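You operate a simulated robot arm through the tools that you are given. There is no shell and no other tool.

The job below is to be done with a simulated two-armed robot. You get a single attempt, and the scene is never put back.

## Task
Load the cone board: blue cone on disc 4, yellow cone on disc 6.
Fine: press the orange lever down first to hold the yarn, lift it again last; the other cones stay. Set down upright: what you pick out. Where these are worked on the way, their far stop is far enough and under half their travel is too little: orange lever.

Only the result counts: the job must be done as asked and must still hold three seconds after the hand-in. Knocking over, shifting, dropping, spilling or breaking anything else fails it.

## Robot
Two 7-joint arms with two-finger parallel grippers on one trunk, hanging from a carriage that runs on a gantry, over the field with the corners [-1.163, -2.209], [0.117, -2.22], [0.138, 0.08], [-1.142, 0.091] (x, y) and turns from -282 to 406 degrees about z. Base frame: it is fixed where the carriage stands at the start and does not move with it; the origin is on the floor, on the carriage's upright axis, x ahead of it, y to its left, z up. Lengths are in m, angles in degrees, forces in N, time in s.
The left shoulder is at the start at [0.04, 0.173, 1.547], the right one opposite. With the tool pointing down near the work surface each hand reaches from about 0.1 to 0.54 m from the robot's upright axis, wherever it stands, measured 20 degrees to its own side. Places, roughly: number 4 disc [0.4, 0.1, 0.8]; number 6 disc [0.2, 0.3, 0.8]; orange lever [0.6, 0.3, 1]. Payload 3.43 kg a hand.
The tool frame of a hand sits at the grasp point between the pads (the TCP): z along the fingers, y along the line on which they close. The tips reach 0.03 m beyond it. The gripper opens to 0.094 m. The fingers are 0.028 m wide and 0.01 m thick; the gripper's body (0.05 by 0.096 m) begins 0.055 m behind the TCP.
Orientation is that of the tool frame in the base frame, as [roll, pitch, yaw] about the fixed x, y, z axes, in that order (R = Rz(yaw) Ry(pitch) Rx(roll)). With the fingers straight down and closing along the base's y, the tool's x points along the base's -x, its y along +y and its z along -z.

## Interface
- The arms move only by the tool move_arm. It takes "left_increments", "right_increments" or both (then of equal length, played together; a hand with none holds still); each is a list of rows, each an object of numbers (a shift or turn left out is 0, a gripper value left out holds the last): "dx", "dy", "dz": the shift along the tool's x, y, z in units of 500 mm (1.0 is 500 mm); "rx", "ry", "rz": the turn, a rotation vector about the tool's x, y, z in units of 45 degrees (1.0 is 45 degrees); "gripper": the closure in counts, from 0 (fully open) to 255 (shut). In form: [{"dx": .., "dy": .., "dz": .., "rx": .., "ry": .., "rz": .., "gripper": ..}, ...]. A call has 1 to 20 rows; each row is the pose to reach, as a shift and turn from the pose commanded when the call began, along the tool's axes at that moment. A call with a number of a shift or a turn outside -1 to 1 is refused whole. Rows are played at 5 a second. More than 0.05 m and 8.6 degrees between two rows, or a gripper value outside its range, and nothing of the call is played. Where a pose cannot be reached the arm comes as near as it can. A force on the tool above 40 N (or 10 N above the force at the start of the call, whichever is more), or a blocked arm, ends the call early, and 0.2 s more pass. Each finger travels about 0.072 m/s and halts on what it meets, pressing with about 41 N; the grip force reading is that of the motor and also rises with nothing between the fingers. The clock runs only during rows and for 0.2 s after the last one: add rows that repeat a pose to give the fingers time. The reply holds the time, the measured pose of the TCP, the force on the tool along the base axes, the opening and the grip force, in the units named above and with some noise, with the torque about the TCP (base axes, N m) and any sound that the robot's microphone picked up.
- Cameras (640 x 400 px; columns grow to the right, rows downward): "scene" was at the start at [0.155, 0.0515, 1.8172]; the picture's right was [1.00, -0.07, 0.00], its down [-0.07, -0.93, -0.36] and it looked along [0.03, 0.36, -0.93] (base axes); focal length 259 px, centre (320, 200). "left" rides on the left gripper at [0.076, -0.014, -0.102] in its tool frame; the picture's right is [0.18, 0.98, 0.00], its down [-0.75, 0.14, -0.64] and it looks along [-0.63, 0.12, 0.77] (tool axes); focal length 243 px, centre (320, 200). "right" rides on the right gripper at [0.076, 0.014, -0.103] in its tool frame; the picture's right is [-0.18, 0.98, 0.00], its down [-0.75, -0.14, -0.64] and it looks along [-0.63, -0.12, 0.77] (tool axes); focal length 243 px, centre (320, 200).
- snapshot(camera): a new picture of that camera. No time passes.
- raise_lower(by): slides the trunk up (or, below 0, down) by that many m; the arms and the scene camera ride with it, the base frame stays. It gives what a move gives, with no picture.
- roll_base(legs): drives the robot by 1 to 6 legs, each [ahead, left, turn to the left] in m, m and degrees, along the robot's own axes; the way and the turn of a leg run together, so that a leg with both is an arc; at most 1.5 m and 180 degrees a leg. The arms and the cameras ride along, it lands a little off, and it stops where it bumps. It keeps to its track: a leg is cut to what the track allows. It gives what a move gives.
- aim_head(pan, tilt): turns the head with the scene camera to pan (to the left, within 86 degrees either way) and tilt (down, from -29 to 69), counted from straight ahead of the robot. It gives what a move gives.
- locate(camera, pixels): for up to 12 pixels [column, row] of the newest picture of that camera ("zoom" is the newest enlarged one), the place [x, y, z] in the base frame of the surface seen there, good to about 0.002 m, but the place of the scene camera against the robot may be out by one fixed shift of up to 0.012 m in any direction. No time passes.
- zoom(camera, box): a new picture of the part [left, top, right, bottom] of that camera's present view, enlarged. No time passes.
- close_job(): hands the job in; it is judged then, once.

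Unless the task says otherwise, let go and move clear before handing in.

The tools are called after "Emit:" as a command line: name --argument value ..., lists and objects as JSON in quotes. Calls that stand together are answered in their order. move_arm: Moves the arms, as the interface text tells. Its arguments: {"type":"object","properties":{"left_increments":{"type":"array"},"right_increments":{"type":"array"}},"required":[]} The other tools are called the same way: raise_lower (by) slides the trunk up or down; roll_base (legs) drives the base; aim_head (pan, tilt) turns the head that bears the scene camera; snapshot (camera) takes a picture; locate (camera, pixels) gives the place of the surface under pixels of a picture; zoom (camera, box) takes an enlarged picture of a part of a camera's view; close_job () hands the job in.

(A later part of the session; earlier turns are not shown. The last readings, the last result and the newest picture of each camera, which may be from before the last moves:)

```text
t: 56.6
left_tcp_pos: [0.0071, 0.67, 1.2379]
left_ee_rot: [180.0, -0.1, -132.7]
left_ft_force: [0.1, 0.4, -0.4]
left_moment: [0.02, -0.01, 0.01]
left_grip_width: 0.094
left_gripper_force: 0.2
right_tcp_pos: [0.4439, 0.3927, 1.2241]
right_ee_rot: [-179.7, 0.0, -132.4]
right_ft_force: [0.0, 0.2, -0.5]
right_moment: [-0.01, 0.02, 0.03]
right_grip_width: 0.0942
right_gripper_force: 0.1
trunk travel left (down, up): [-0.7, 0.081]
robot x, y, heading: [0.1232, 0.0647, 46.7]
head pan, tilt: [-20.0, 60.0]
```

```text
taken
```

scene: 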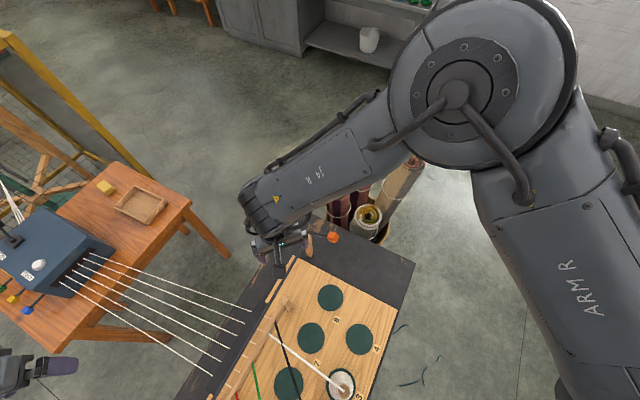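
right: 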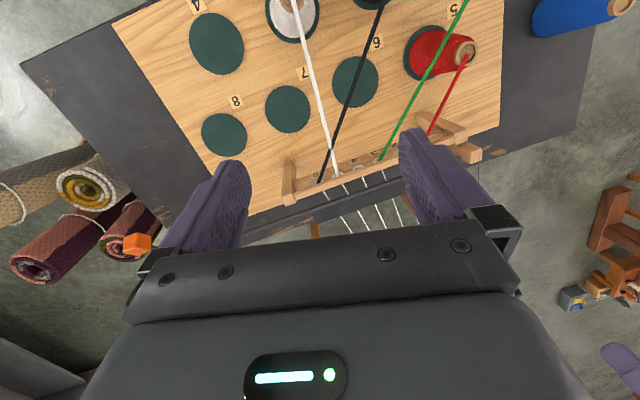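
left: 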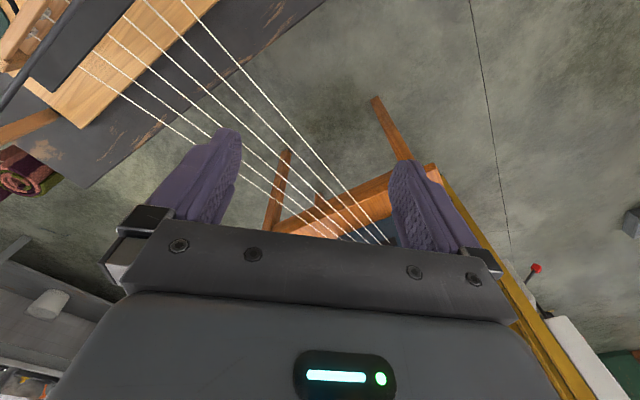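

That worked; TCP is now [0.444,0.393,1.224]. I continue to directly above the knob.

Emit:
move_arm --right_increments '[{"dx": -0.021, "dy": -0.078}, {"dx": -0.042, "dy": -0.156}, {"dx": -0.063, "dy": -0.235}, {"dx": -0.084, "dy": -0.313}, {"dx": -0.084, "dy": -0.313}]'

Emit:
snapshot --camera "right"

Emit:
snapshot --camera "scene"

```text
t: 57.8
left_tcp_pos: [0.0092, 0.6713, 1.2388]
left_ee_rot: [180.0, 0.0, -132.8]
left_ft_force: [-0.1, -0.6, 0.8]
left_moment: [0.01, -0.01, 0.0]
left_grip_width: 0.0939
left_gripper_force: 0.1
right_tcp_pos: [0.4962, 0.3328, 1.2357]
right_ee_rot: [-179.6, 0.1, -132.8]
right_ft_force: [-0.5, 0.2, -0.7]
right_moment: [-0.02, -0.01, 0.01]
right_grip_width: 0.094
right_gripper_force: 0.1
right hand out of reach, approached as far as the arm can: row 2, 3, 4, 5
trunk travel left (down, up): [-0.7, 0.081]
robot x, y, heading: [0.1281, 0.0684, 47.5]
head pan, tilt: [-20.0, 60.0]
```

```text
taken
```

right: 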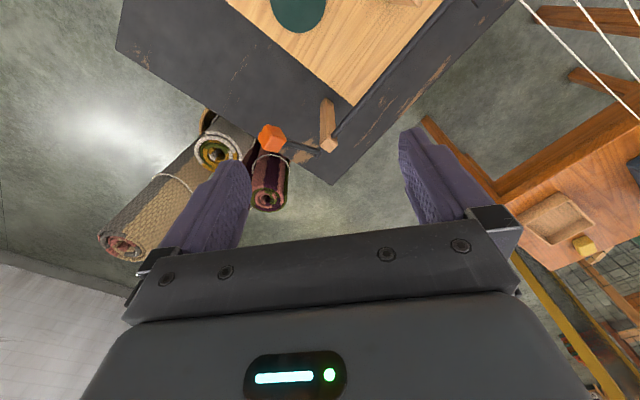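

```text
taken
```

scene: 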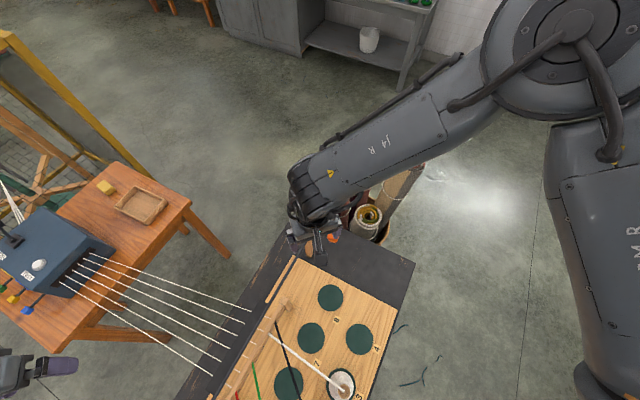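

The reach ran out at [0.496,0.333,1.236] at this height; the knob is at (270,137) in the right picture. The arm should reach farther when lower, so I lower the commanded pose by 0.10 m in steps (tips stay above the knob top ≈1.05).

Emit:
move_arm --right_increments '[{"dz": 0.04}, {"dz": 0.08}, {"dz": 0.12}, {"dz": 0.16}, {"dz": 0.2}, {"dz": 0.2}]'

Emit:
snapshot --camera "right"

Emit:
snapshot --camera "scene"

```text
t: 59.2
left_tcp_pos: [0.0084, 0.669, 1.2392]
left_ee_rot: [-179.9, 0.0, -132.7]
left_ft_force: [-0.3, 0.5, 0.5]
left_moment: [-0.02, 0.01, 0.03]
left_grip_width: 0.094
left_gripper_force: 0.1
right_tcp_pos: [0.4725, 0.3328, 1.1421]
right_ee_rot: [-179.6, 0.2, -132.7]
right_ft_force: [-0.5, -0.6, -0.4]
right_moment: [-0.01, 0.01, -0.03]
right_grip_width: 0.0941
right_gripper_force: 0.2
right hand out of reach, approached as far as the arm can: row 1, 2, 3, 4, 5, 6
trunk travel left (down, up): [-0.7, 0.081]
robot x, y, heading: [0.1258, 0.066, 47.1]
head pan, tilt: [-20.0, 60.0]
```

```text
taken
```

right: 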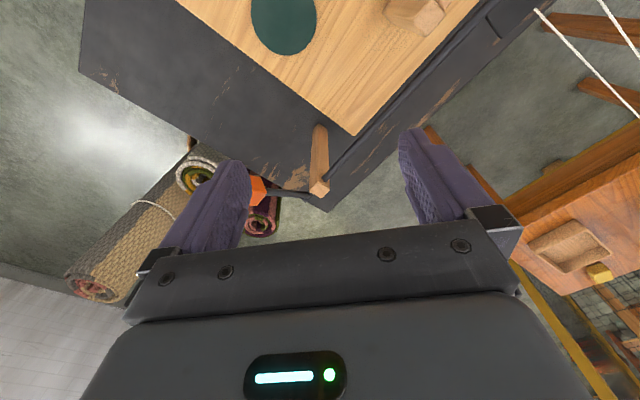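

```text
taken
```

scene: 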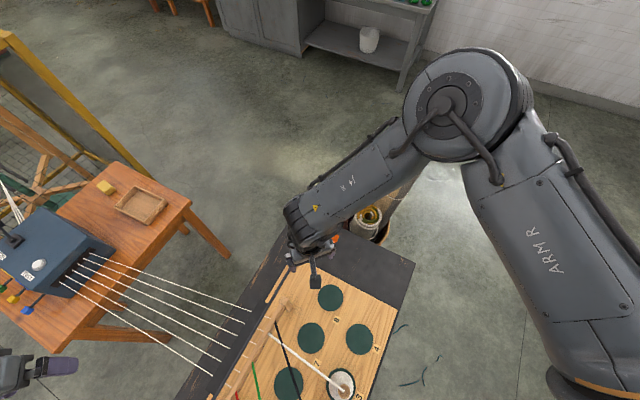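

Still short: [0.473,0.333,1.142]. A tilted hand (fingers leaning outward) should give more reach; first I check with a null row whether the commanded pose is still the unreachable one.

Emit:
move_arm --right_increments '[{"dz": 0}]'

```text
t: 59.6
left_tcp_pos: [0.0079, 0.6706, 1.2393]
left_ee_rot: [180.0, -0.1, -132.7]
left_ft_force: [0.7, 0.3, -0.4]
left_moment: [-0.02, -0.04, 0.01]
left_grip_width: 0.0939
left_gripper_force: 0.1
right_tcp_pos: [0.4703, 0.3318, 1.1435]
right_ee_rot: [-179.6, 0.1, -132.7]
right_ft_force: [0.4, 1.0, 0.0]
right_moment: [0.0, 0.02, 0.01]
right_grip_width: 0.0939
right_gripper_force: 0.1
trunk travel left (down, up): [-0.7, 0.081]
robot x, y, heading: [0.1277, 0.067, 47.1]
head pan, tilt: [-20.0, 60.0]
```

The commanded pose resets to the measured one, good. Now I tilt the hand 30° outward (ry −0.667), close the fingers and move toward the point above the knob.

Emit:
move_arm --right_increments '[{"ry": -0.167, "gripper": 255}, {"ry": -0.333, "gripper": 255}, {"ry": -0.5, "gripper": 255}, {"ry": -0.667, "gripper": 255}, {"dx": -0.035, "dy": -0.048, "dz": 0.0, "ry": -0.667, "gripper": 255}, {"dx": -0.07, "dy": -0.096, "dz": 0.0, "ry": -0.667, "gripper": 255}, {"dx": -0.105, "dy": -0.144, "dz": 0.0, "ry": -0.667, "gripper": 255}, {"dx": -0.138, "dy": -0.191, "dz": 0.0, "ry": -0.667, "gripper": 255}, {"dx": -0.138, "dy": -0.191, "dz": 0.0, "ry": -0.667, "gripper": 255}]'

Emit:
snapshot --camera "right"

Emit:
snapshot --camera "scene"

```text
t: 61.6
left_tcp_pos: [0.0089, 0.6699, 1.2383]
left_ee_rot: [179.9, -0.1, -132.7]
left_ft_force: [-0.1, 0.1, 0.8]
left_moment: [0.0, 0.01, -0.03]
left_grip_width: 0.0941
left_gripper_force: 0.1
right_tcp_pos: [0.5329, 0.3271, 1.1533]
right_ee_rot: [-179.6, 30.2, -132.4]
right_ft_force: [1.1, 0.0, 0.5]
right_moment: [-0.01, -0.02, 0.02]
right_grip_width: 0.0
right_gripper_force: 33.0
right hand out of reach, approached as far as the arm can: row 7, 8, 9
trunk travel left (down, up): [-0.7, 0.081]
robot x, y, heading: [0.1283, 0.0723, 47.0]
head pan, tilt: [-20.0, 60.0]
```

```text
taken
```

right: 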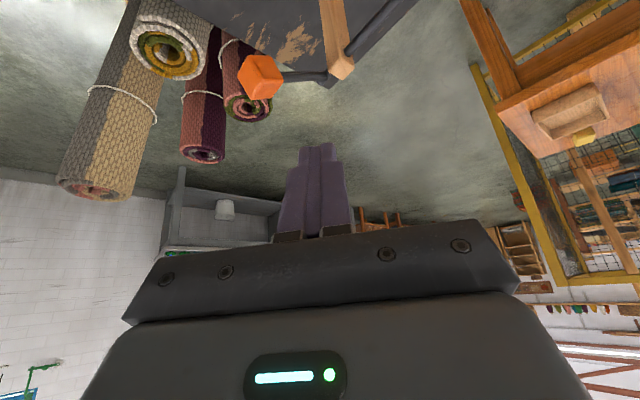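

```text
taken
```

scene: 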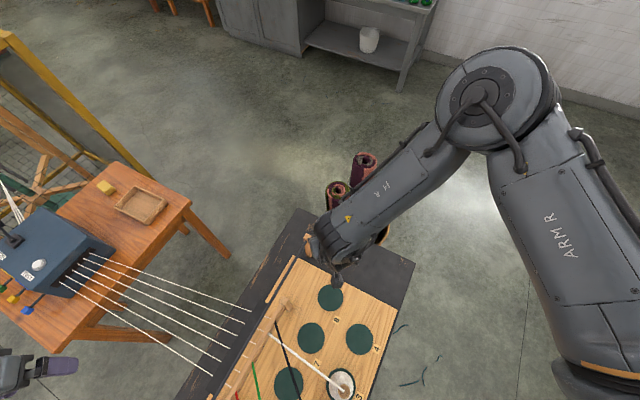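

The hand now reaches [0.533,0.327,1.153] at 30° tilt; the knob is in plain view at (261,77). I locate the knob, rod and post precisely.

Emit:
zoom --camera "right" --box '[200, 20, 420, 160]'

Emit:
locate --camera "right" --pixels '[[262, 64], [258, 85], [276, 84], [245, 74], [243, 94], [280, 70], [252, 57], [300, 77], [325, 76], [342, 70], [362, 48], [335, 40]]'

```text
2.86 times, centred on (310, 90) of right
```

zoom: 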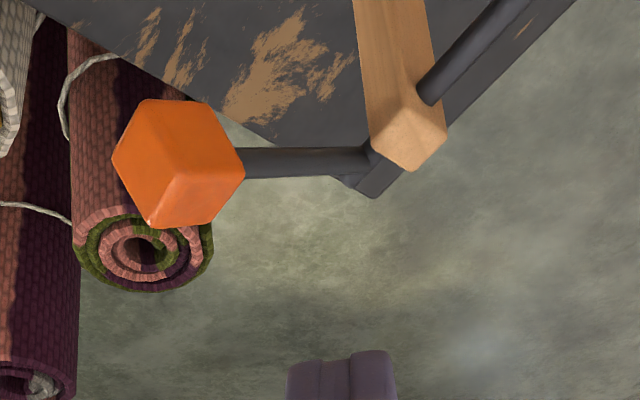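

```text
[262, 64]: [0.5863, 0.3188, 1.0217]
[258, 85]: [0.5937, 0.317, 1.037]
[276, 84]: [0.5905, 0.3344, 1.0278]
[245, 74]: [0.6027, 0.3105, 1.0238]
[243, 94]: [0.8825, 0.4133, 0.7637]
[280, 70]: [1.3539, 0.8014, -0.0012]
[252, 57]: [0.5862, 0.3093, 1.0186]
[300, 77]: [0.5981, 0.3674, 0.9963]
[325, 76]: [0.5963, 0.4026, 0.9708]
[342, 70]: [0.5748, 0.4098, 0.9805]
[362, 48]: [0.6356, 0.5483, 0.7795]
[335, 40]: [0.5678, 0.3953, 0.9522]
```

The knob centre is at about [0.600,0.318,1.022], the hinge at y≈0.403, z≈0.971 (lever about 31° up). A heading near 90° would bring the right shoulder much nearer and make the fingers close along x, so I retract the hand upright and turn the base left.

Emit:
move_arm --right_increments '[{"dx": 0.018, "dz": -0.033, "ry": 0.133}, {"dx": 0.036, "dz": -0.067, "ry": 0.267}, {"dx": 0.053, "dz": -0.1, "ry": 0.4}, {"dx": 0.071, "dz": -0.134, "ry": 0.533}, {"dx": 0.089, "dz": -0.167, "ry": 0.667}, {"dx": 0.089, "dz": -0.167, "ry": 0.667}]'

Emit:
roll_base --legs '[[0, 0, 43]]'

Emit:
aim_head --pan -60 --tilt 60

Emit:
snapshot --camera "scene"

```text
t: 63.0
left_tcp_pos: [0.0086, 0.6696, 1.239]
left_ee_rot: [180.0, 0.0, -132.7]
left_ft_force: [0.2, 0.1, 1.3]
left_moment: [-0.03, -0.01, 0.01]
left_grip_width: 0.0941
left_gripper_force: 0.0
right_tcp_pos: [0.4809, 0.2637, 1.2037]
right_ee_rot: [-179.7, 0.0, -132.5]
right_ft_force: [0.3, -0.6, 0.0]
right_moment: [-0.01, 0.0, 0.0]
right_grip_width: 0.0
right_gripper_force: 33.1
trunk travel left (down, up): [-0.7, 0.081]
robot x, y, heading: [0.1264, 0.0651, 47.0]
head pan, tilt: [-20.0, 60.0]
```

```text
t: 65.3
left_tcp_pos: [-0.3604, 0.4402, 1.2388]
left_ee_rot: [-180.0, 0.0, -91.1]
left_ft_force: [-0.9, 0.6, -0.4]
left_moment: [-0.01, -0.01, -0.01]
left_grip_width: 0.0939
left_gripper_force: 0.1
right_tcp_pos: [0.2613, 0.4495, 1.2043]
right_ee_rot: [-179.6, 0.1, -91.0]
right_ft_force: [0.5, -0.9, -0.7]
right_moment: [0.04, 0.02, -0.01]
right_grip_width: 0.0002
right_gripper_force: 32.8
trunk travel left (down, up): [-0.7, 0.081]
robot x, y, heading: [0.1263, 0.0688, 88.7]
head pan, tilt: [-20.0, 60.0]
```

```text
t: 66.4
left_tcp_pos: [-0.3609, 0.439, 1.2395]
left_ee_rot: [180.0, 0.0, -91.3]
left_ft_force: [0.8, 0.8, 0.3]
left_moment: [0.02, -0.04, 0.0]
left_grip_width: 0.0938
left_gripper_force: 0.0
right_tcp_pos: [0.2623, 0.4486, 1.203]
right_ee_rot: [-179.7, 0.1, -90.9]
right_ft_force: [-0.3, 0.2, 0.0]
right_moment: [0.0, 0.01, -0.02]
right_grip_width: 0.0
right_gripper_force: 33.4
trunk travel left (down, up): [-0.7, 0.081]
robot x, y, heading: [0.127, 0.0655, 88.7]
head pan, tilt: [-60.0, 60.0]
```

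```text
taken
```

scene: 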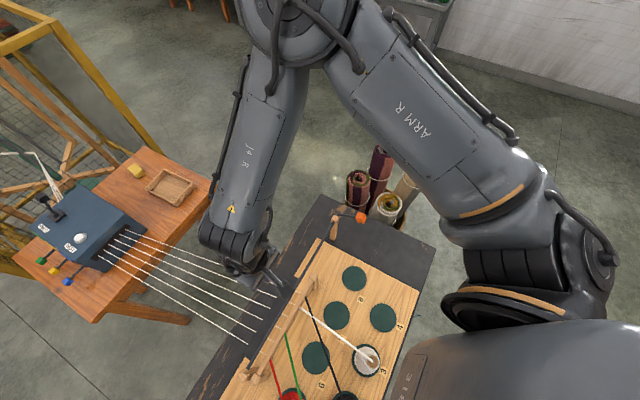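

Heading is 88.7° and fingers now close along x. I move the right hand sideways toward the knob, halfway first.

Emit:
move_arm --right_increments '[{"dx": 0.031, "dy": -0.085}, {"dx": 0.063, "dy": -0.17}, {"dx": 0.094, "dy": -0.255}, {"dx": 0.125, "dy": -0.34}, {"dx": 0.125, "dy": -0.34}]'

Emit:
snapshot --camera "scene"

```text
t: 67.6
left_tcp_pos: [-0.3617, 0.4399, 1.2384]
left_ee_rot: [-180.0, 0.1, -91.2]
left_ft_force: [0.3, -0.2, 1.5]
left_moment: [0.02, -0.01, 0.02]
left_grip_width: 0.0937
left_gripper_force: 0.1
right_tcp_pos: [0.3275, 0.3431, 1.222]
right_ee_rot: [-179.5, 0.2, -91.2]
right_ft_force: [0.5, 0.1, 0.0]
right_moment: [0.02, 0.04, -0.01]
right_grip_width: 0.0
right_gripper_force: 32.8
right hand out of reach, approached as far as the arm can: row 1, 2, 3, 4, 5
trunk travel left (down, up): [-0.7, 0.081]
robot x, y, heading: [0.13, 0.0669, 88.8]
head pan, tilt: [-60.0, 60.0]
```

```text
taken
```

scene: 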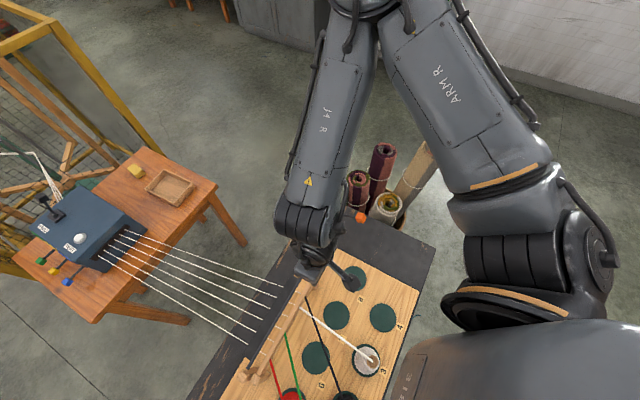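

With this yaw the wrist hits its limit (tool turned too far counter-clockwise against the forearm). Turning the hand clockwise to yaw +90 should have room, so I turn the base back to ~47° and rotate the hand clockwise in stages.

Emit:
roll_base --legs '[[0, 0, -43]]'

Emit:
move_arm --right_increments '[{"rz": 0.17}, {"rz": 0.34}, {"rz": 0.51}, {"rz": 0.68}, {"rz": 0.84}, {"rz": 1.0}, {"rz": 1.0}]'

Emit:
aim_head --pan -20 --tilt 60

Emit:
snapshot --camera "scene"

```text
t: 70.0
left_tcp_pos: [0.0181, 0.6716, 1.2382]
left_ee_rot: [179.9, 0.0, -133.7]
left_ft_force: [0.4, -0.1, -0.9]
left_moment: [-0.01, -0.03, -0.01]
left_grip_width: 0.0942
left_gripper_force: 0.0
right_tcp_pos: [0.4634, 0.1345, 1.2212]
right_ee_rot: [-179.5, 0.2, -133.7]
right_ft_force: [0.1, 0.8, -0.6]
right_moment: [-0.03, 0.03, -0.01]
right_grip_width: 0.0001
right_gripper_force: 32.8
trunk travel left (down, up): [-0.7, 0.081]
robot x, y, heading: [0.1266, 0.0636, 46.3]
head pan, tilt: [-60.0, 60.0]
```

```text
t: 71.6
left_tcp_pos: [0.0199, 0.6708, 1.2385]
left_ee_rot: [-180.0, -0.1, -133.6]
left_ft_force: [-1.1, -0.3, -0.4]
left_moment: [-0.01, -0.02, -0.01]
left_grip_width: 0.094
left_gripper_force: 0.1
right_tcp_pos: [0.4623, 0.1352, 1.2206]
right_ee_rot: [-179.7, 0.6, -178.7]
right_ft_force: [-0.5, -0.5, 0.1]
right_moment: [-0.04, 0.0, -0.02]
right_grip_width: 0.0003
right_gripper_force: 33.2
trunk travel left (down, up): [-0.7, 0.081]
robot x, y, heading: [0.1304, 0.0678, 46.3]
head pan, tilt: [-60.0, 60.0]
```

```text
t: 72.7
left_tcp_pos: [0.0179, 0.6725, 1.2384]
left_ee_rot: [180.0, 0.0, -133.5]
left_ft_force: [-0.4, -0.4, 1.1]
left_moment: [0.0, -0.01, 0.01]
left_grip_width: 0.0942
left_gripper_force: 0.1
right_tcp_pos: [0.4631, 0.1352, 1.2211]
right_ee_rot: [-179.9, 0.5, -178.6]
right_ft_force: [0.4, -0.5, 1.0]
right_moment: [0.0, 0.01, -0.01]
right_grip_width: 0.0002
right_gripper_force: 32.5
trunk travel left (down, up): [-0.7, 0.081]
robot x, y, heading: [0.1249, 0.0642, 46.0]
head pan, tilt: [-20.0, 60.0]
```

```text
taken
```

scene: 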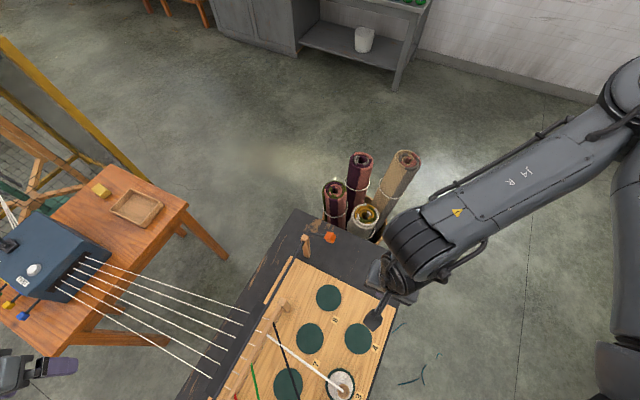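

The clockwise turn works well (yaw now −178.6). I continue clockwise toward yaw +90 in two more stages.

Emit:
move_arm --right_increments '[{"rz": 0.17}, {"rz": 0.34}, {"rz": 0.51}, {"rz": 0.68}, {"rz": 0.84}, {"rz": 1.0}, {"rz": 1.0}]'

Emit:
move_arm --right_increments '[{"rz": 0.17}, {"rz": 0.34}, {"rz": 0.51}, {"rz": 0.68}, {"rz": 0.84}, {"rz": 1.0}, {"rz": 1.0}]'

Emit:
snapshot --camera "scene"

Emit:
snapshot --camera "right"

```text
t: 74.2
left_tcp_pos: [0.0184, 0.6714, 1.2393]
left_ee_rot: [-180.0, 0.0, -133.5]
left_ft_force: [0.3, 0.0, 0.2]
left_moment: [0.0, 0.02, -0.01]
left_grip_width: 0.0939
left_gripper_force: 0.1
right_tcp_pos: [0.4635, 0.1357, 1.2217]
right_ee_rot: [179.8, 0.6, 136.2]
right_ft_force: [0.5, 0.2, -0.9]
right_moment: [0.03, 0.02, 0.0]
right_grip_width: 0.0001
right_gripper_force: 33.1
trunk travel left (down, up): [-0.7, 0.081]
robot x, y, heading: [0.1269, 0.0641, 46.2]
head pan, tilt: [-20.0, 60.0]
```

```text
t: 75.8
left_tcp_pos: [0.0167, 0.6718, 1.2389]
left_ee_rot: [180.0, -0.1, -133.7]
left_ft_force: [-0.2, 0.0, -0.3]
left_moment: [0.01, 0.0, 0.0]
left_grip_width: 0.0941
left_gripper_force: 0.1
right_tcp_pos: [0.4622, 0.1356, 1.2221]
right_ee_rot: [179.5, 0.2, 91.3]
right_ft_force: [0.2, -1.0, 0.5]
right_moment: [0.01, -0.02, -0.03]
right_grip_width: 0.0
right_gripper_force: 33.3
trunk travel left (down, up): [-0.7, 0.081]
robot x, y, heading: [0.1252, 0.065, 46.4]
head pan, tilt: [-20.0, 60.0]
```

```text
taken
```

scene: 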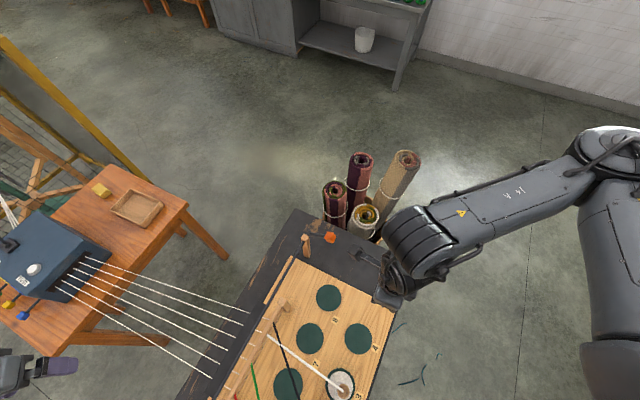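

```text
taken
```

right: 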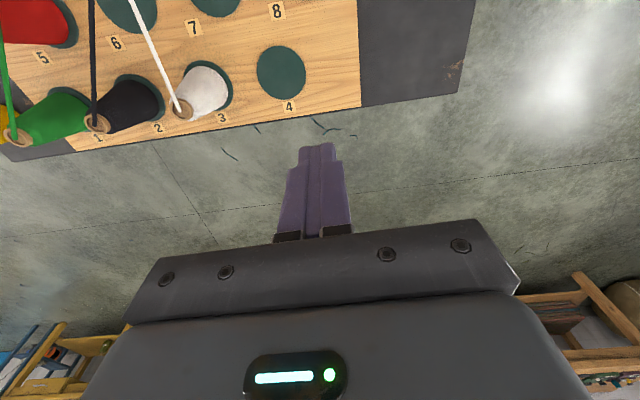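

The yaw is now +91, so fingers close along x. I move toward the point above the knob, staying at z≈1.19.

Emit:
move_arm --right_increments '[{"dx": 0.06, "dy": 0.047, "dz": 0.01}, {"dx": 0.12, "dy": 0.095, "dz": 0.02}, {"dx": 0.18, "dy": 0.142, "dz": 0.03}, {"dx": 0.24, "dy": 0.189, "dz": 0.04}, {"dx": 0.3, "dy": 0.237, "dz": 0.05}, {"dx": 0.358, "dy": 0.284, "dz": 0.06}, {"dx": 0.358, "dy": 0.284, "dz": 0.06}]'

Emit:
snapshot --camera "scene"

Emit:
snapshot --camera "right"

```text
t: 77.5
left_tcp_pos: [0.0184, 0.6717, 1.2381]
left_ee_rot: [180.0, 0.1, -133.6]
left_ft_force: [1.2, 1.1, 0.1]
left_moment: [0.04, 0.01, 0.01]
left_grip_width: 0.094
left_gripper_force: 0.1
right_tcp_pos: [0.6016, 0.3163, 1.1931]
right_ee_rot: [179.5, 0.1, 91.4]
right_ft_force: [1.0, -0.3, -0.8]
right_moment: [-0.01, -0.05, 0.02]
right_grip_width: 0.0
right_gripper_force: 33.1
trunk travel left (down, up): [-0.7, 0.081]
robot x, y, heading: [0.1263, 0.0697, 46.2]
head pan, tilt: [-20.0, 60.0]
```

```text
taken
```

scene: 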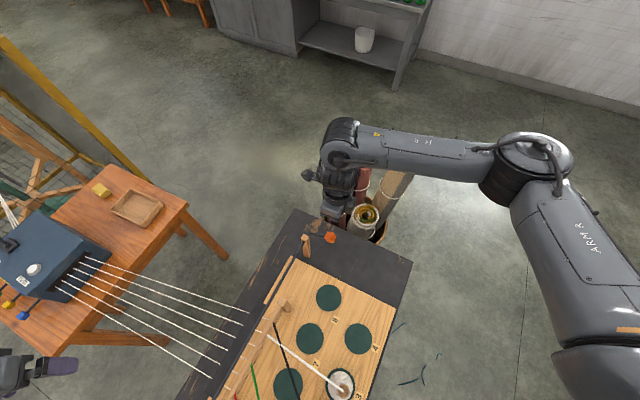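

```text
taken
```

right: 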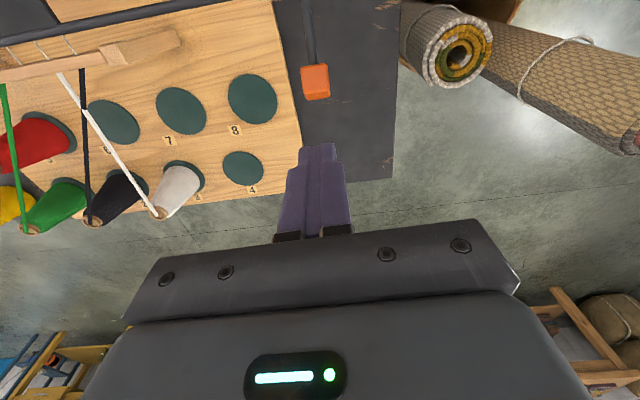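

The hand is right above the knob region at [0.602,0.316,1.193], with the knob visible at (315,82). I locate its faces again from here.

Emit:
zoom --camera "right" --box '[260, 0, 400, 120]'

Emit:
locate --camera "right" --pixels '[[314, 72], [315, 85], [304, 70], [325, 70], [314, 93], [306, 92], [326, 90], [311, 50], [308, 30], [308, 10], [315, 96], [314, 99]]'

```text
3.33 times, centred on (330, 60) of right
```

zoom: 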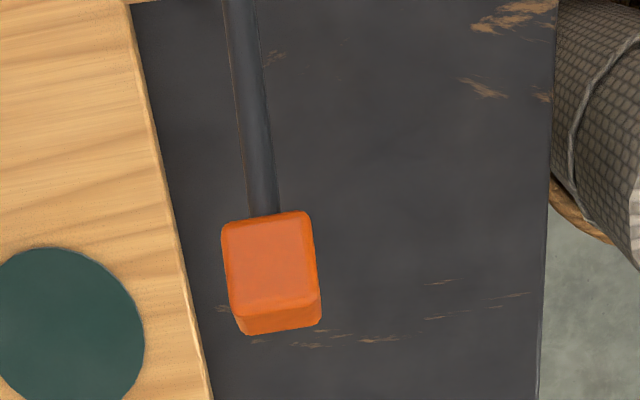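

```text
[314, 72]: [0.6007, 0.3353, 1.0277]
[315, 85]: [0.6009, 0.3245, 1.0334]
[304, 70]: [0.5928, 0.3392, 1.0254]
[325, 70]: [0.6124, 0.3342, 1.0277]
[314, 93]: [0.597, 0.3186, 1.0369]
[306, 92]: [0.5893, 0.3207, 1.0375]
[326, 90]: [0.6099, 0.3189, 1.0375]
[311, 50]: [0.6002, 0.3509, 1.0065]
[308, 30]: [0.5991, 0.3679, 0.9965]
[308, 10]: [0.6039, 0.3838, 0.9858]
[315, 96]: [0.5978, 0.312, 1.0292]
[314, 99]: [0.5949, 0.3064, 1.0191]
```

Top face centre is about [0.601,0.328,1.0315], front edge at z≈1.037. With closed fingers I descend onto it and press slowly, watching the force.

Emit:
move_arm --right_increments '[{"dz": 0.08}, {"dz": 0.16}, {"dz": 0.22}, {"dz": 0.24}, {"dz": 0.26}, {"dz": 0.28}, {"dz": 0.3}, {"dz": 0.32}, {"dz": 0.32}]'

Emit:
snapshot --camera "right"

```text
t: 79.5
left_tcp_pos: [0.018, 0.6712, 1.239]
left_ee_rot: [-180.0, 0.0, -133.6]
left_ft_force: [0.3, -0.6, 0.2]
left_moment: [-0.01, 0.01, -0.01]
left_grip_width: 0.0943
left_gripper_force: 0.0
right_tcp_pos: [0.602, 0.3188, 1.0312]
right_ee_rot: [179.5, 0.2, 91.3]
right_ft_force: [0.8, 0.7, -0.5]
right_moment: [-0.01, -0.04, 0.01]
right_grip_width: 0.0
right_gripper_force: 33.0
trunk travel left (down, up): [-0.7, 0.081]
robot x, y, heading: [0.1272, 0.0669, 46.2]
head pan, tilt: [-20.0, 60.0]
```

```text
taken
```

right: 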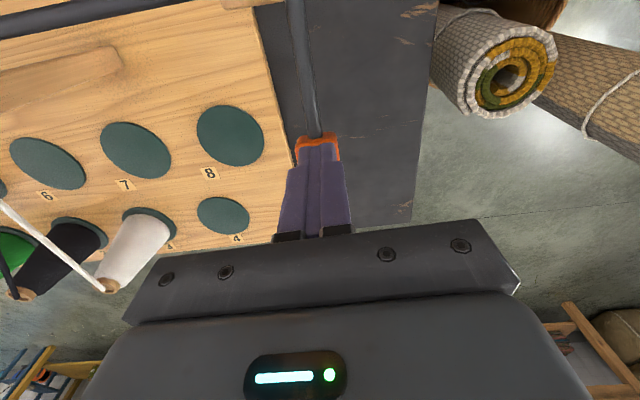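

The lever yields with almost no force (TCP z 1.031, tips ≈1.00 on the knob). I keep pressing in small steps toward the far stop.

Emit:
move_arm --right_increments '[{"dz": 0.02}, {"dz": 0.04}, {"dz": 0.06}, {"dz": 0.08}, {"dz": 0.1}, {"dz": 0.12}, {"dz": 0.12}]'

Emit:
snapshot --camera "right"

Emit:
zoom --camera "scene" --box '[220, 180, 380, 300]'

```text
t: 81.0
left_tcp_pos: [0.0177, 0.6715, 1.2385]
left_ee_rot: [180.0, 0.1, -133.5]
left_ft_force: [-0.9, 0.4, 1.0]
left_moment: [-0.01, 0.03, 0.01]
left_grip_width: 0.0941
left_gripper_force: 0.0
right_tcp_pos: [0.6027, 0.3169, 0.9719]
right_ee_rot: [179.5, 0.2, 91.5]
right_ft_force: [0.0, 0.4, -0.1]
right_moment: [-0.01, 0.01, 0.01]
right_grip_width: 0.0
right_gripper_force: 33.1
trunk travel left (down, up): [-0.7, 0.081]
robot x, y, heading: [0.1263, 0.0668, 46.3]
head pan, tilt: [-20.0, 60.0]
```

```text
taken
```

right: 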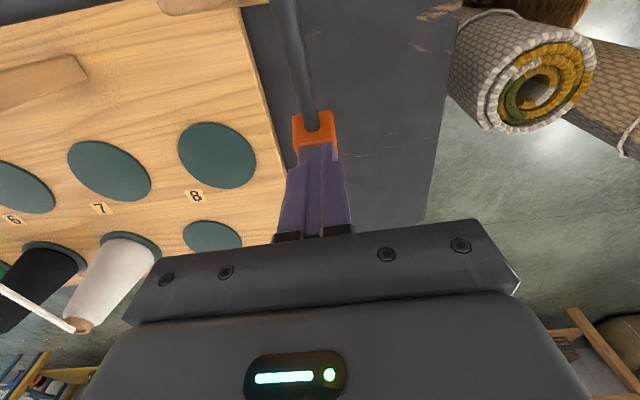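

```text
3.33 times, centred on (300, 240) of scene
```

zoom: 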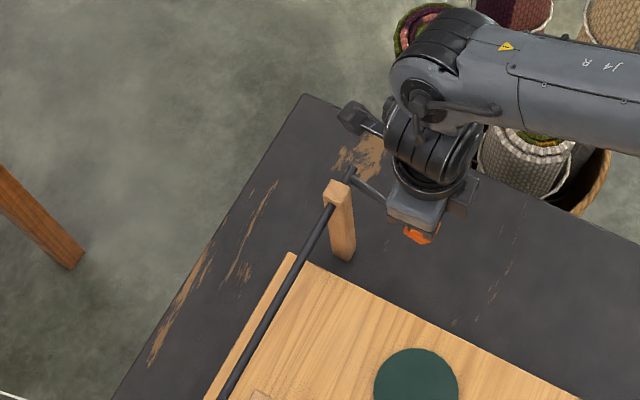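

Still near-zero force with tips at ≈0.942 and the knob following. I press further in small steps until a stop is felt.

Emit:
move_arm --right_increments '[{"dz": 0.02}, {"dz": 0.04}, {"dz": 0.06}, {"dz": 0.08}, {"dz": 0.08}]'

Emit:
snapshot --camera "right"

```text
t: 81.5
left_tcp_pos: [0.0195, 0.6706, 1.2386]
left_ee_rot: [-179.9, 0.0, -133.6]
left_ft_force: [-0.4, 0.5, 0.1]
left_moment: [0.02, 0.0, 0.0]
left_grip_width: 0.0938
left_gripper_force: 0.1
right_tcp_pos: [0.6039, 0.3169, 0.9686]
right_ee_rot: [179.8, 0.4, 91.6]
right_ft_force: [-2.5, -8.4, 18.3]
right_moment: [-0.1, 0.12, 0.06]
right_grip_width: 0.0002
right_gripper_force: 33.2
trunk travel left (down, up): [-0.7, 0.081]
robot x, y, heading: [0.1272, 0.0672, 46.5]
head pan, tilt: [-20.0, 60.0]
stopped in row 2 (right hand): the force on the tool passed its limit at 63 N (the readings are from after the stop); the commanded pose is now the measured one
```

```text
taken
```

right: 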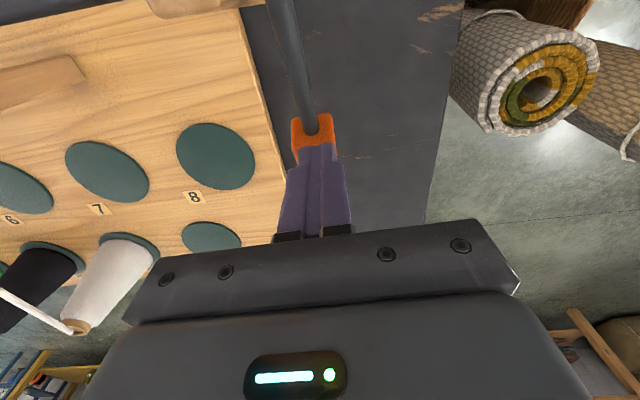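

The far stop was felt at tip z≈0.938 (63 N), i.e. lever about 28° below level. I lift off and check that the lever stays down.

Emit:
move_arm --right_increments '[{"dz": -0.02}, {"dz": -0.06}, {"dz": -0.12}, {"dz": -0.2}, {"dz": -0.28}, {"dz": -0.34}, {"dz": -0.34}]'

Emit:
snapshot --camera "right"

Emit:
locate --camera "right" --pixels '[[311, 50], [314, 72], [315, 85], [314, 95]]'

```text
t: 83.1
left_tcp_pos: [0.0185, 0.6717, 1.2389]
left_ee_rot: [180.0, 0.0, -133.6]
left_ft_force: [0.0, -0.3, 0.0]
left_moment: [-0.02, -0.01, -0.02]
left_grip_width: 0.094
left_gripper_force: 0.2
right_tcp_pos: [0.6004, 0.3196, 1.1368]
right_ee_rot: [179.7, 0.3, 91.5]
right_ft_force: [0.2, -0.5, 0.4]
right_moment: [0.01, 0.0, 0.02]
right_grip_width: 0.0
right_gripper_force: 32.9
trunk travel left (down, up): [-0.7, 0.081]
robot x, y, heading: [0.1285, 0.0668, 46.3]
head pan, tilt: [-20.0, 60.0]
```

```text
taken
```

right: 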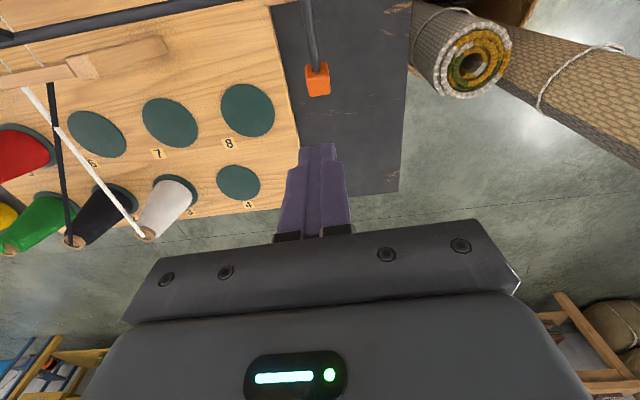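

```text
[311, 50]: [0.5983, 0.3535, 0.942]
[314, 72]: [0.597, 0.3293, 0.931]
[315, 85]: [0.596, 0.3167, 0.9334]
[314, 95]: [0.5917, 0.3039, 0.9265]
```

The lever stays down (knob top now ≈0.933). Next I raise the hand and rotate it to a yaw near 136, which will suit the thread direction at disc 6, then drive the base so the hand comes over the cones at the left end.

Emit:
move_arm --right_increments '[{"dz": -0.03, "rz": -0.17, "gripper": 0}, {"dz": -0.06, "rz": -0.34, "gripper": 0}, {"dz": -0.09, "rz": -0.51, "gripper": 0}, {"dz": -0.12, "rz": -0.68, "gripper": 0}, {"dz": -0.12, "rz": -0.84, "gripper": 0}, {"dz": -0.12, "rz": -1.0, "gripper": 0}, {"dz": -0.12, "rz": -1.0, "gripper": 0}]'

Emit:
snapshot --camera "right"

Emit:
snapshot --camera "left"

Emit:
aim_head --pan 80 --tilt 45

Emit:
snapshot --camera "scene"

```text
t: 84.7
left_tcp_pos: [0.0187, 0.6719, 1.2396]
left_ee_rot: [-180.0, 0.0, -133.6]
left_ft_force: [-0.7, -0.7, 0.8]
left_moment: [0.01, 0.02, -0.04]
left_grip_width: 0.094
left_gripper_force: 0.1
right_tcp_pos: [0.601, 0.3187, 1.1966]
right_ee_rot: [180.0, 0.4, 136.6]
right_ft_force: [1.0, 0.4, -0.7]
right_moment: [0.02, 0.02, 0.0]
right_grip_width: 0.0941
right_gripper_force: 0.0
trunk travel left (down, up): [-0.7, 0.081]
robot x, y, heading: [0.1321, 0.065, 46.2]
head pan, tilt: [-20.0, 60.0]
```

```text
taken
```

right: 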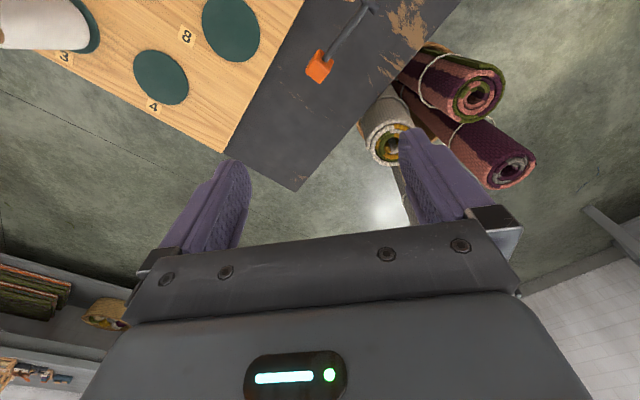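

```text
taken
```

left: 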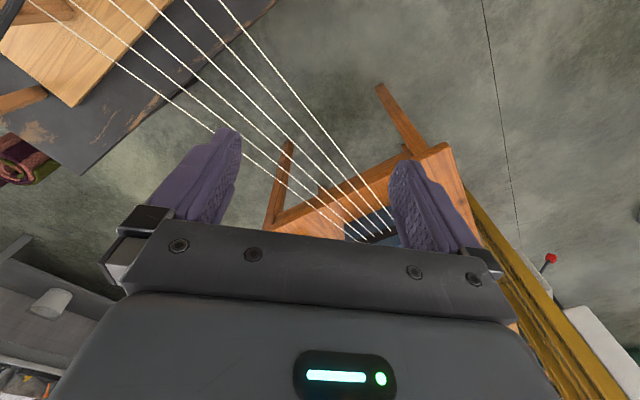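

```text
t: 86.4
left_tcp_pos: [0.0186, 0.6714, 1.2397]
left_ee_rot: [-180.0, 0.0, -133.7]
left_ft_force: [0.5, 0.2, 0.1]
left_moment: [-0.01, 0.01, -0.02]
left_grip_width: 0.0942
left_gripper_force: 0.0
right_tcp_pos: [0.6006, 0.3169, 1.197]
right_ee_rot: [180.0, 0.4, 136.5]
right_ft_force: [0.7, 0.1, -0.3]
right_moment: [0.01, -0.01, 0.01]
right_grip_width: 0.0938
right_gripper_force: 0.0
trunk travel left (down, up): [-0.7, 0.081]
robot x, y, heading: [0.1266, 0.0652, 46.1]
head pan, tilt: [80.0, 45.0]
```

```text
taken
```

scene: 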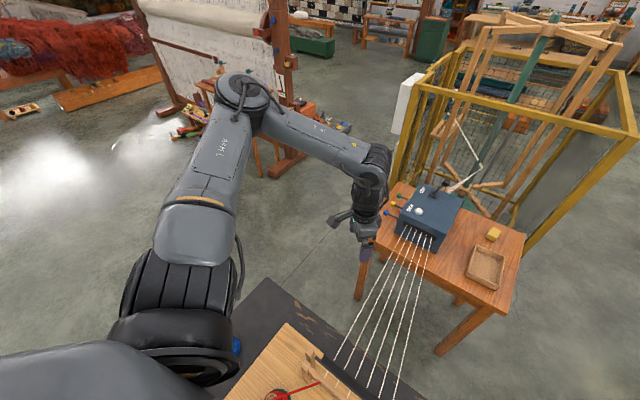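

To be sure the left arm stays clear of the loom when the base shifts by about −0.85 m in x, I locate the loom's nearest parts in this view.

Emit:
locate --camera "scene" --pixels '[[285, 160], [270, 30], [215, 90], [180, 130], [258, 165], [310, 105], [290, 130], [400, 100]]'

```text
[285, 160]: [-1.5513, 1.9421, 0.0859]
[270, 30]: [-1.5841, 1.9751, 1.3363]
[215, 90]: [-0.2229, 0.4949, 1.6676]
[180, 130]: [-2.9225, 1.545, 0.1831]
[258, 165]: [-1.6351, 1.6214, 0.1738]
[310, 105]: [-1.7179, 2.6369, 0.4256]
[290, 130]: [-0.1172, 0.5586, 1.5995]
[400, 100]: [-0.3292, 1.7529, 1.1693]
```

Nothing is near that path (loom at x<−1.5, y>1.5). I drive the base so the right hand comes behind the blue/yellow cones with its camera looking at them.

Emit:
roll_base --legs '[[-0.681, 0.7, 0]]'

Emit:
snapshot --camera "right"

Emit:
aim_head --pan -40 --tilt 55

Emit:
snapshot --camera "scene"

```text
t: 91.5
left_tcp_pos: [-0.9607, 0.6484, 1.238]
left_ee_rot: [-180.0, 0.0, -132.9]
left_ft_force: [-0.5, 0.8, -0.2]
left_moment: [0.0, -0.01, 0.01]
left_grip_width: 0.094
left_gripper_force: 0.0
right_tcp_pos: [-0.3748, 0.3037, 1.1971]
right_ee_rot: [180.0, 0.4, 137.4]
right_ft_force: [-0.1, 0.2, -0.1]
right_moment: [-0.03, -0.03, 0.01]
right_grip_width: 0.094
right_gripper_force: 0.0
trunk travel left (down, up): [-0.7, 0.081]
robot x, y, heading: [-0.8416, 0.041, 47.2]
head pan, tilt: [80.0, 45.0]
```

```text
taken
```

right: 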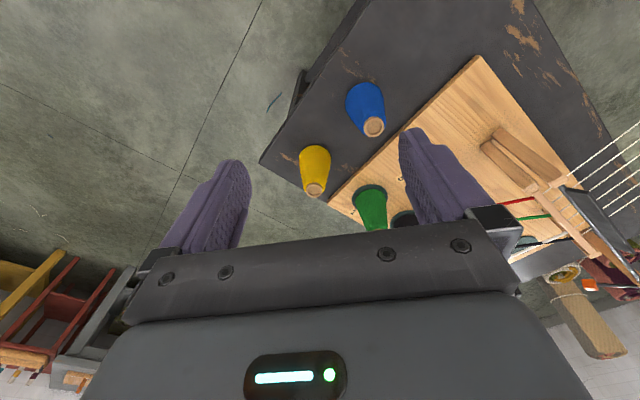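

```text
t: 93.5
left_tcp_pos: [-0.9619, 0.6491, 1.2387]
left_ee_rot: [180.0, 0.0, -132.7]
left_ft_force: [0.0, -0.8, -0.4]
left_moment: [-0.03, 0.0, 0.02]
left_grip_width: 0.094
left_gripper_force: 0.0
right_tcp_pos: [-0.3746, 0.3039, 1.1961]
right_ee_rot: [180.0, 0.4, 137.4]
right_ft_force: [0.7, 0.0, 0.9]
right_moment: [-0.01, 0.03, -0.03]
right_grip_width: 0.0936
right_gripper_force: 0.0
trunk travel left (down, up): [-0.7, 0.081]
robot x, y, heading: [-0.8449, 0.0438, 47.1]
head pan, tilt: [-40.0, 55.0]
```

```text
taken
```

scene: 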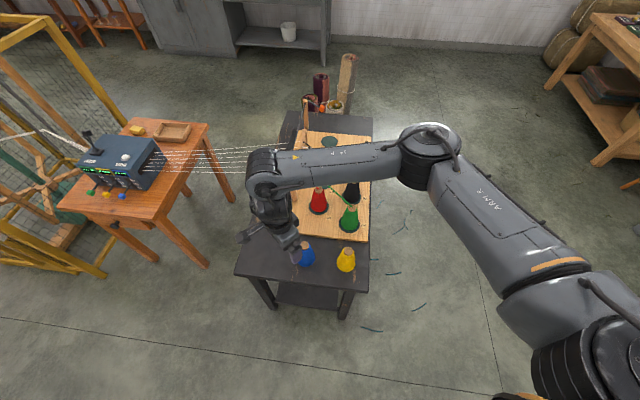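

The right camera sees the yellow top at (314,190) and the blue top at (374,127). I zoom in and locate rim points to get the cone axes.

Emit:
zoom --camera "right" --box '[280, 70, 400, 220]'

Emit:
locate --camera "right" --pixels '[[374, 127], [366, 127], [382, 127], [374, 119], [374, 135], [314, 189], [307, 189], [321, 189], [314, 183], [314, 195], [365, 85], [313, 148]]'

```text
2.67 times, centred on (340, 145) of right
```

zoom: 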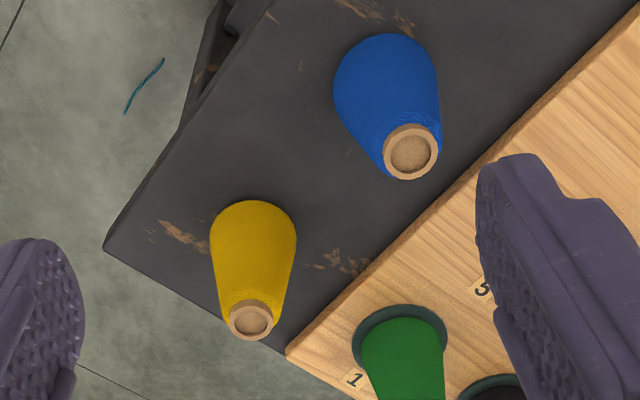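

```text
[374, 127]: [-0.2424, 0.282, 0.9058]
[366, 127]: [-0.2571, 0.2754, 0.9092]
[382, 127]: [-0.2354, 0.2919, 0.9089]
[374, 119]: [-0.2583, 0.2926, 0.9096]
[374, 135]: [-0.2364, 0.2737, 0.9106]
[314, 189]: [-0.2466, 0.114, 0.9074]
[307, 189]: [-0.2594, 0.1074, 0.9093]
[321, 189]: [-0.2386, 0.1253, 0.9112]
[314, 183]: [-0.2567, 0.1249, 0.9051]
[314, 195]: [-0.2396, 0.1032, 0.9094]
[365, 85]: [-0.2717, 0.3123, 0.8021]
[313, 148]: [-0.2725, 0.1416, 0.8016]
```

Blue axis ≈ [-0.2468,0.2834], yellow axis ≈ [-0.2486,0.1152], both tops at z≈0.909, radius ≈0.016 at top to ≈0.04 at base. I take the blue cone first: moving over it at z≈1.0 with open fingers.

Emit:
move_arm --right_increments '[{"dx": -0.036, "dy": 0.024, "dz": 0.065, "gripper": 0}, {"dx": -0.072, "dy": 0.048, "dz": 0.131}, {"dx": -0.108, "dy": 0.072, "dz": 0.196}, {"dx": -0.144, "dy": 0.095, "dz": 0.261}, {"dx": -0.18, "dy": 0.119, "dz": 0.327}, {"dx": -0.216, "dy": 0.143, "dz": 0.392}, {"dx": -0.216, "dy": 0.143, "dz": 0.392}]'

Emit:
snapshot --camera "right"

Emit:
snapshot --camera "scene"

```text
t: 95.1
left_tcp_pos: [-0.9613, 0.6479, 1.2386]
left_ee_rot: [180.0, 0.1, -132.8]
left_ft_force: [0.1, -0.5, 0.1]
left_moment: [0.0, 0.0, 0.0]
left_grip_width: 0.0939
left_gripper_force: 0.0
right_tcp_pos: [-0.2434, 0.2805, 1.003]
right_ee_rot: [-180.0, 0.4, 137.3]
right_ft_force: [-0.2, 0.0, 0.5]
right_moment: [-0.02, 0.01, -0.01]
right_grip_width: 0.094
right_gripper_force: 0.0
trunk travel left (down, up): [-0.7, 0.081]
robot x, y, heading: [-0.8466, 0.041, 47.2]
head pan, tilt: [-40.0, 55.0]
```

```text
taken
```

right: 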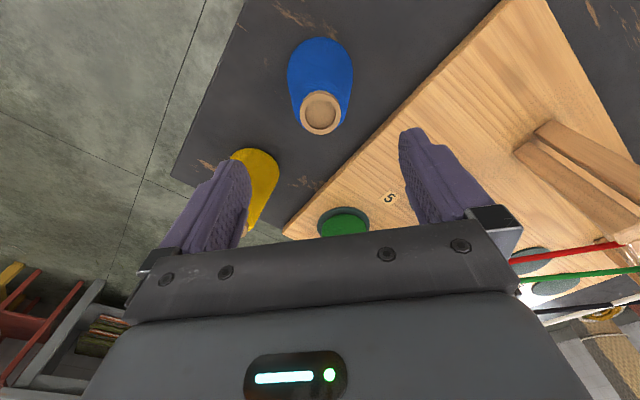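

```text
taken
```

scene: 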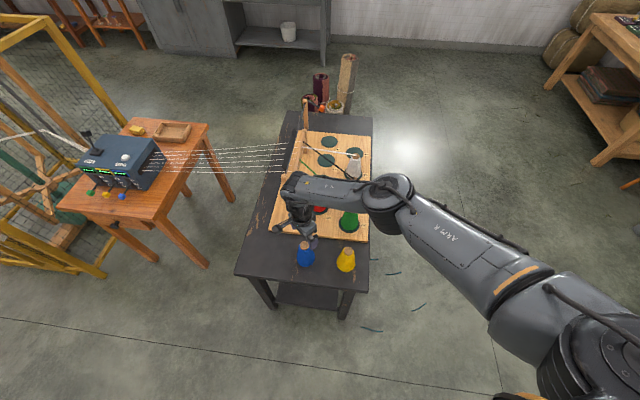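

The TCP is at [-0.243,0.2805,1.003], with the blue top at (320,112) centred between the fingers. I re-measure the rim from this close view.

Emit:
locate --camera "right" --pixels '[[320, 112], [303, 112], [338, 112], [320, 94], [320, 130], [308, 100], [332, 100], [308, 124], [332, 124], [290, 75], [351, 75], [320, 40]]'

Emit:
zoom --camera "right" --box '[270, 20, 370, 140]'

```text
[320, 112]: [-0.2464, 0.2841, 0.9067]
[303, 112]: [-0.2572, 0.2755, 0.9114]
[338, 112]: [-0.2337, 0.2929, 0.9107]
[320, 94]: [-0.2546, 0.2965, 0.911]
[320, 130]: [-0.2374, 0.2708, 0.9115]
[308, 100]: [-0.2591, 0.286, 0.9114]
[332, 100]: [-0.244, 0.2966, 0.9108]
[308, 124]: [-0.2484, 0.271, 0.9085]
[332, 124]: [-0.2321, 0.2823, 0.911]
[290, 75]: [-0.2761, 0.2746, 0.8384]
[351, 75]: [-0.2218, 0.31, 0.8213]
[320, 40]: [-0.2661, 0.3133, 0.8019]
```

```text
3.33 times, centred on (320, 80) of right
```

zoom: 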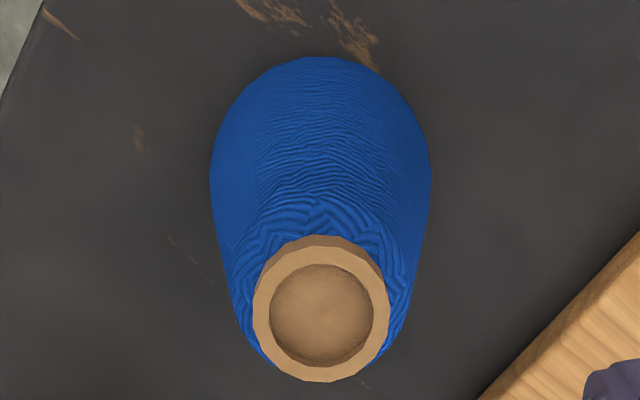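

The blue rim centre is [-0.2458,0.2840,0.911]. I descend to TCP z≈0.885 with a 4 mm correction, then close on the cone.

Emit:
move_arm --right_increments '[{"dx": 0.01, "dy": 0.002, "dz": 0.05, "gripper": 0}, {"dx": 0.01, "dy": 0.002, "dz": 0.1}, {"dx": 0.01, "dy": 0.002, "dz": 0.15}, {"dx": 0.01, "dy": 0.002, "dz": 0.2}, {"dx": 0.01, "dy": 0.002, "dz": 0.236}, {"dx": 0.01, "dy": 0.002, "dz": 0.236}]'

Emit:
snapshot --camera "right"

```text
t: 96.5
left_tcp_pos: [-0.9617, 0.6476, 1.2392]
left_ee_rot: [180.0, 0.1, -132.7]
left_ft_force: [0.3, -0.7, -0.6]
left_moment: [-0.01, 0.0, 0.01]
left_grip_width: 0.094
left_gripper_force: 0.0
right_tcp_pos: [-0.2705, 0.2807, 0.9064]
right_ee_rot: [179.9, 0.3, 137.3]
right_ft_force: [0.0, 0.8, -0.3]
right_moment: [0.01, -0.01, -0.02]
right_grip_width: 0.0943
right_gripper_force: 0.1
right hand out of reach, approached as far as the arm can: row 3, 4, 5, 6
trunk travel left (down, up): [-0.7, 0.081]
robot x, y, heading: [-0.8453, 0.0465, 47.2]
head pan, tilt: [-40.0, 55.0]
```

```text
taken
```

right: 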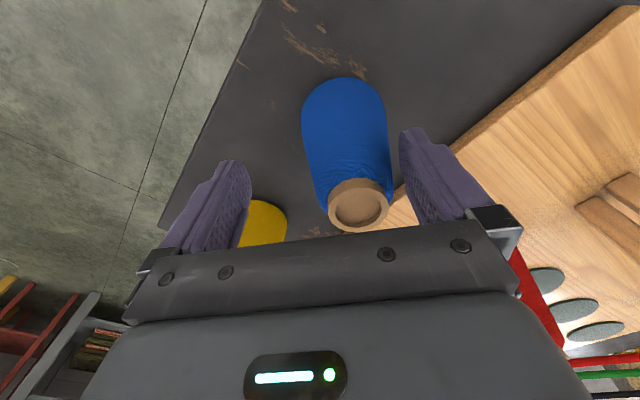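

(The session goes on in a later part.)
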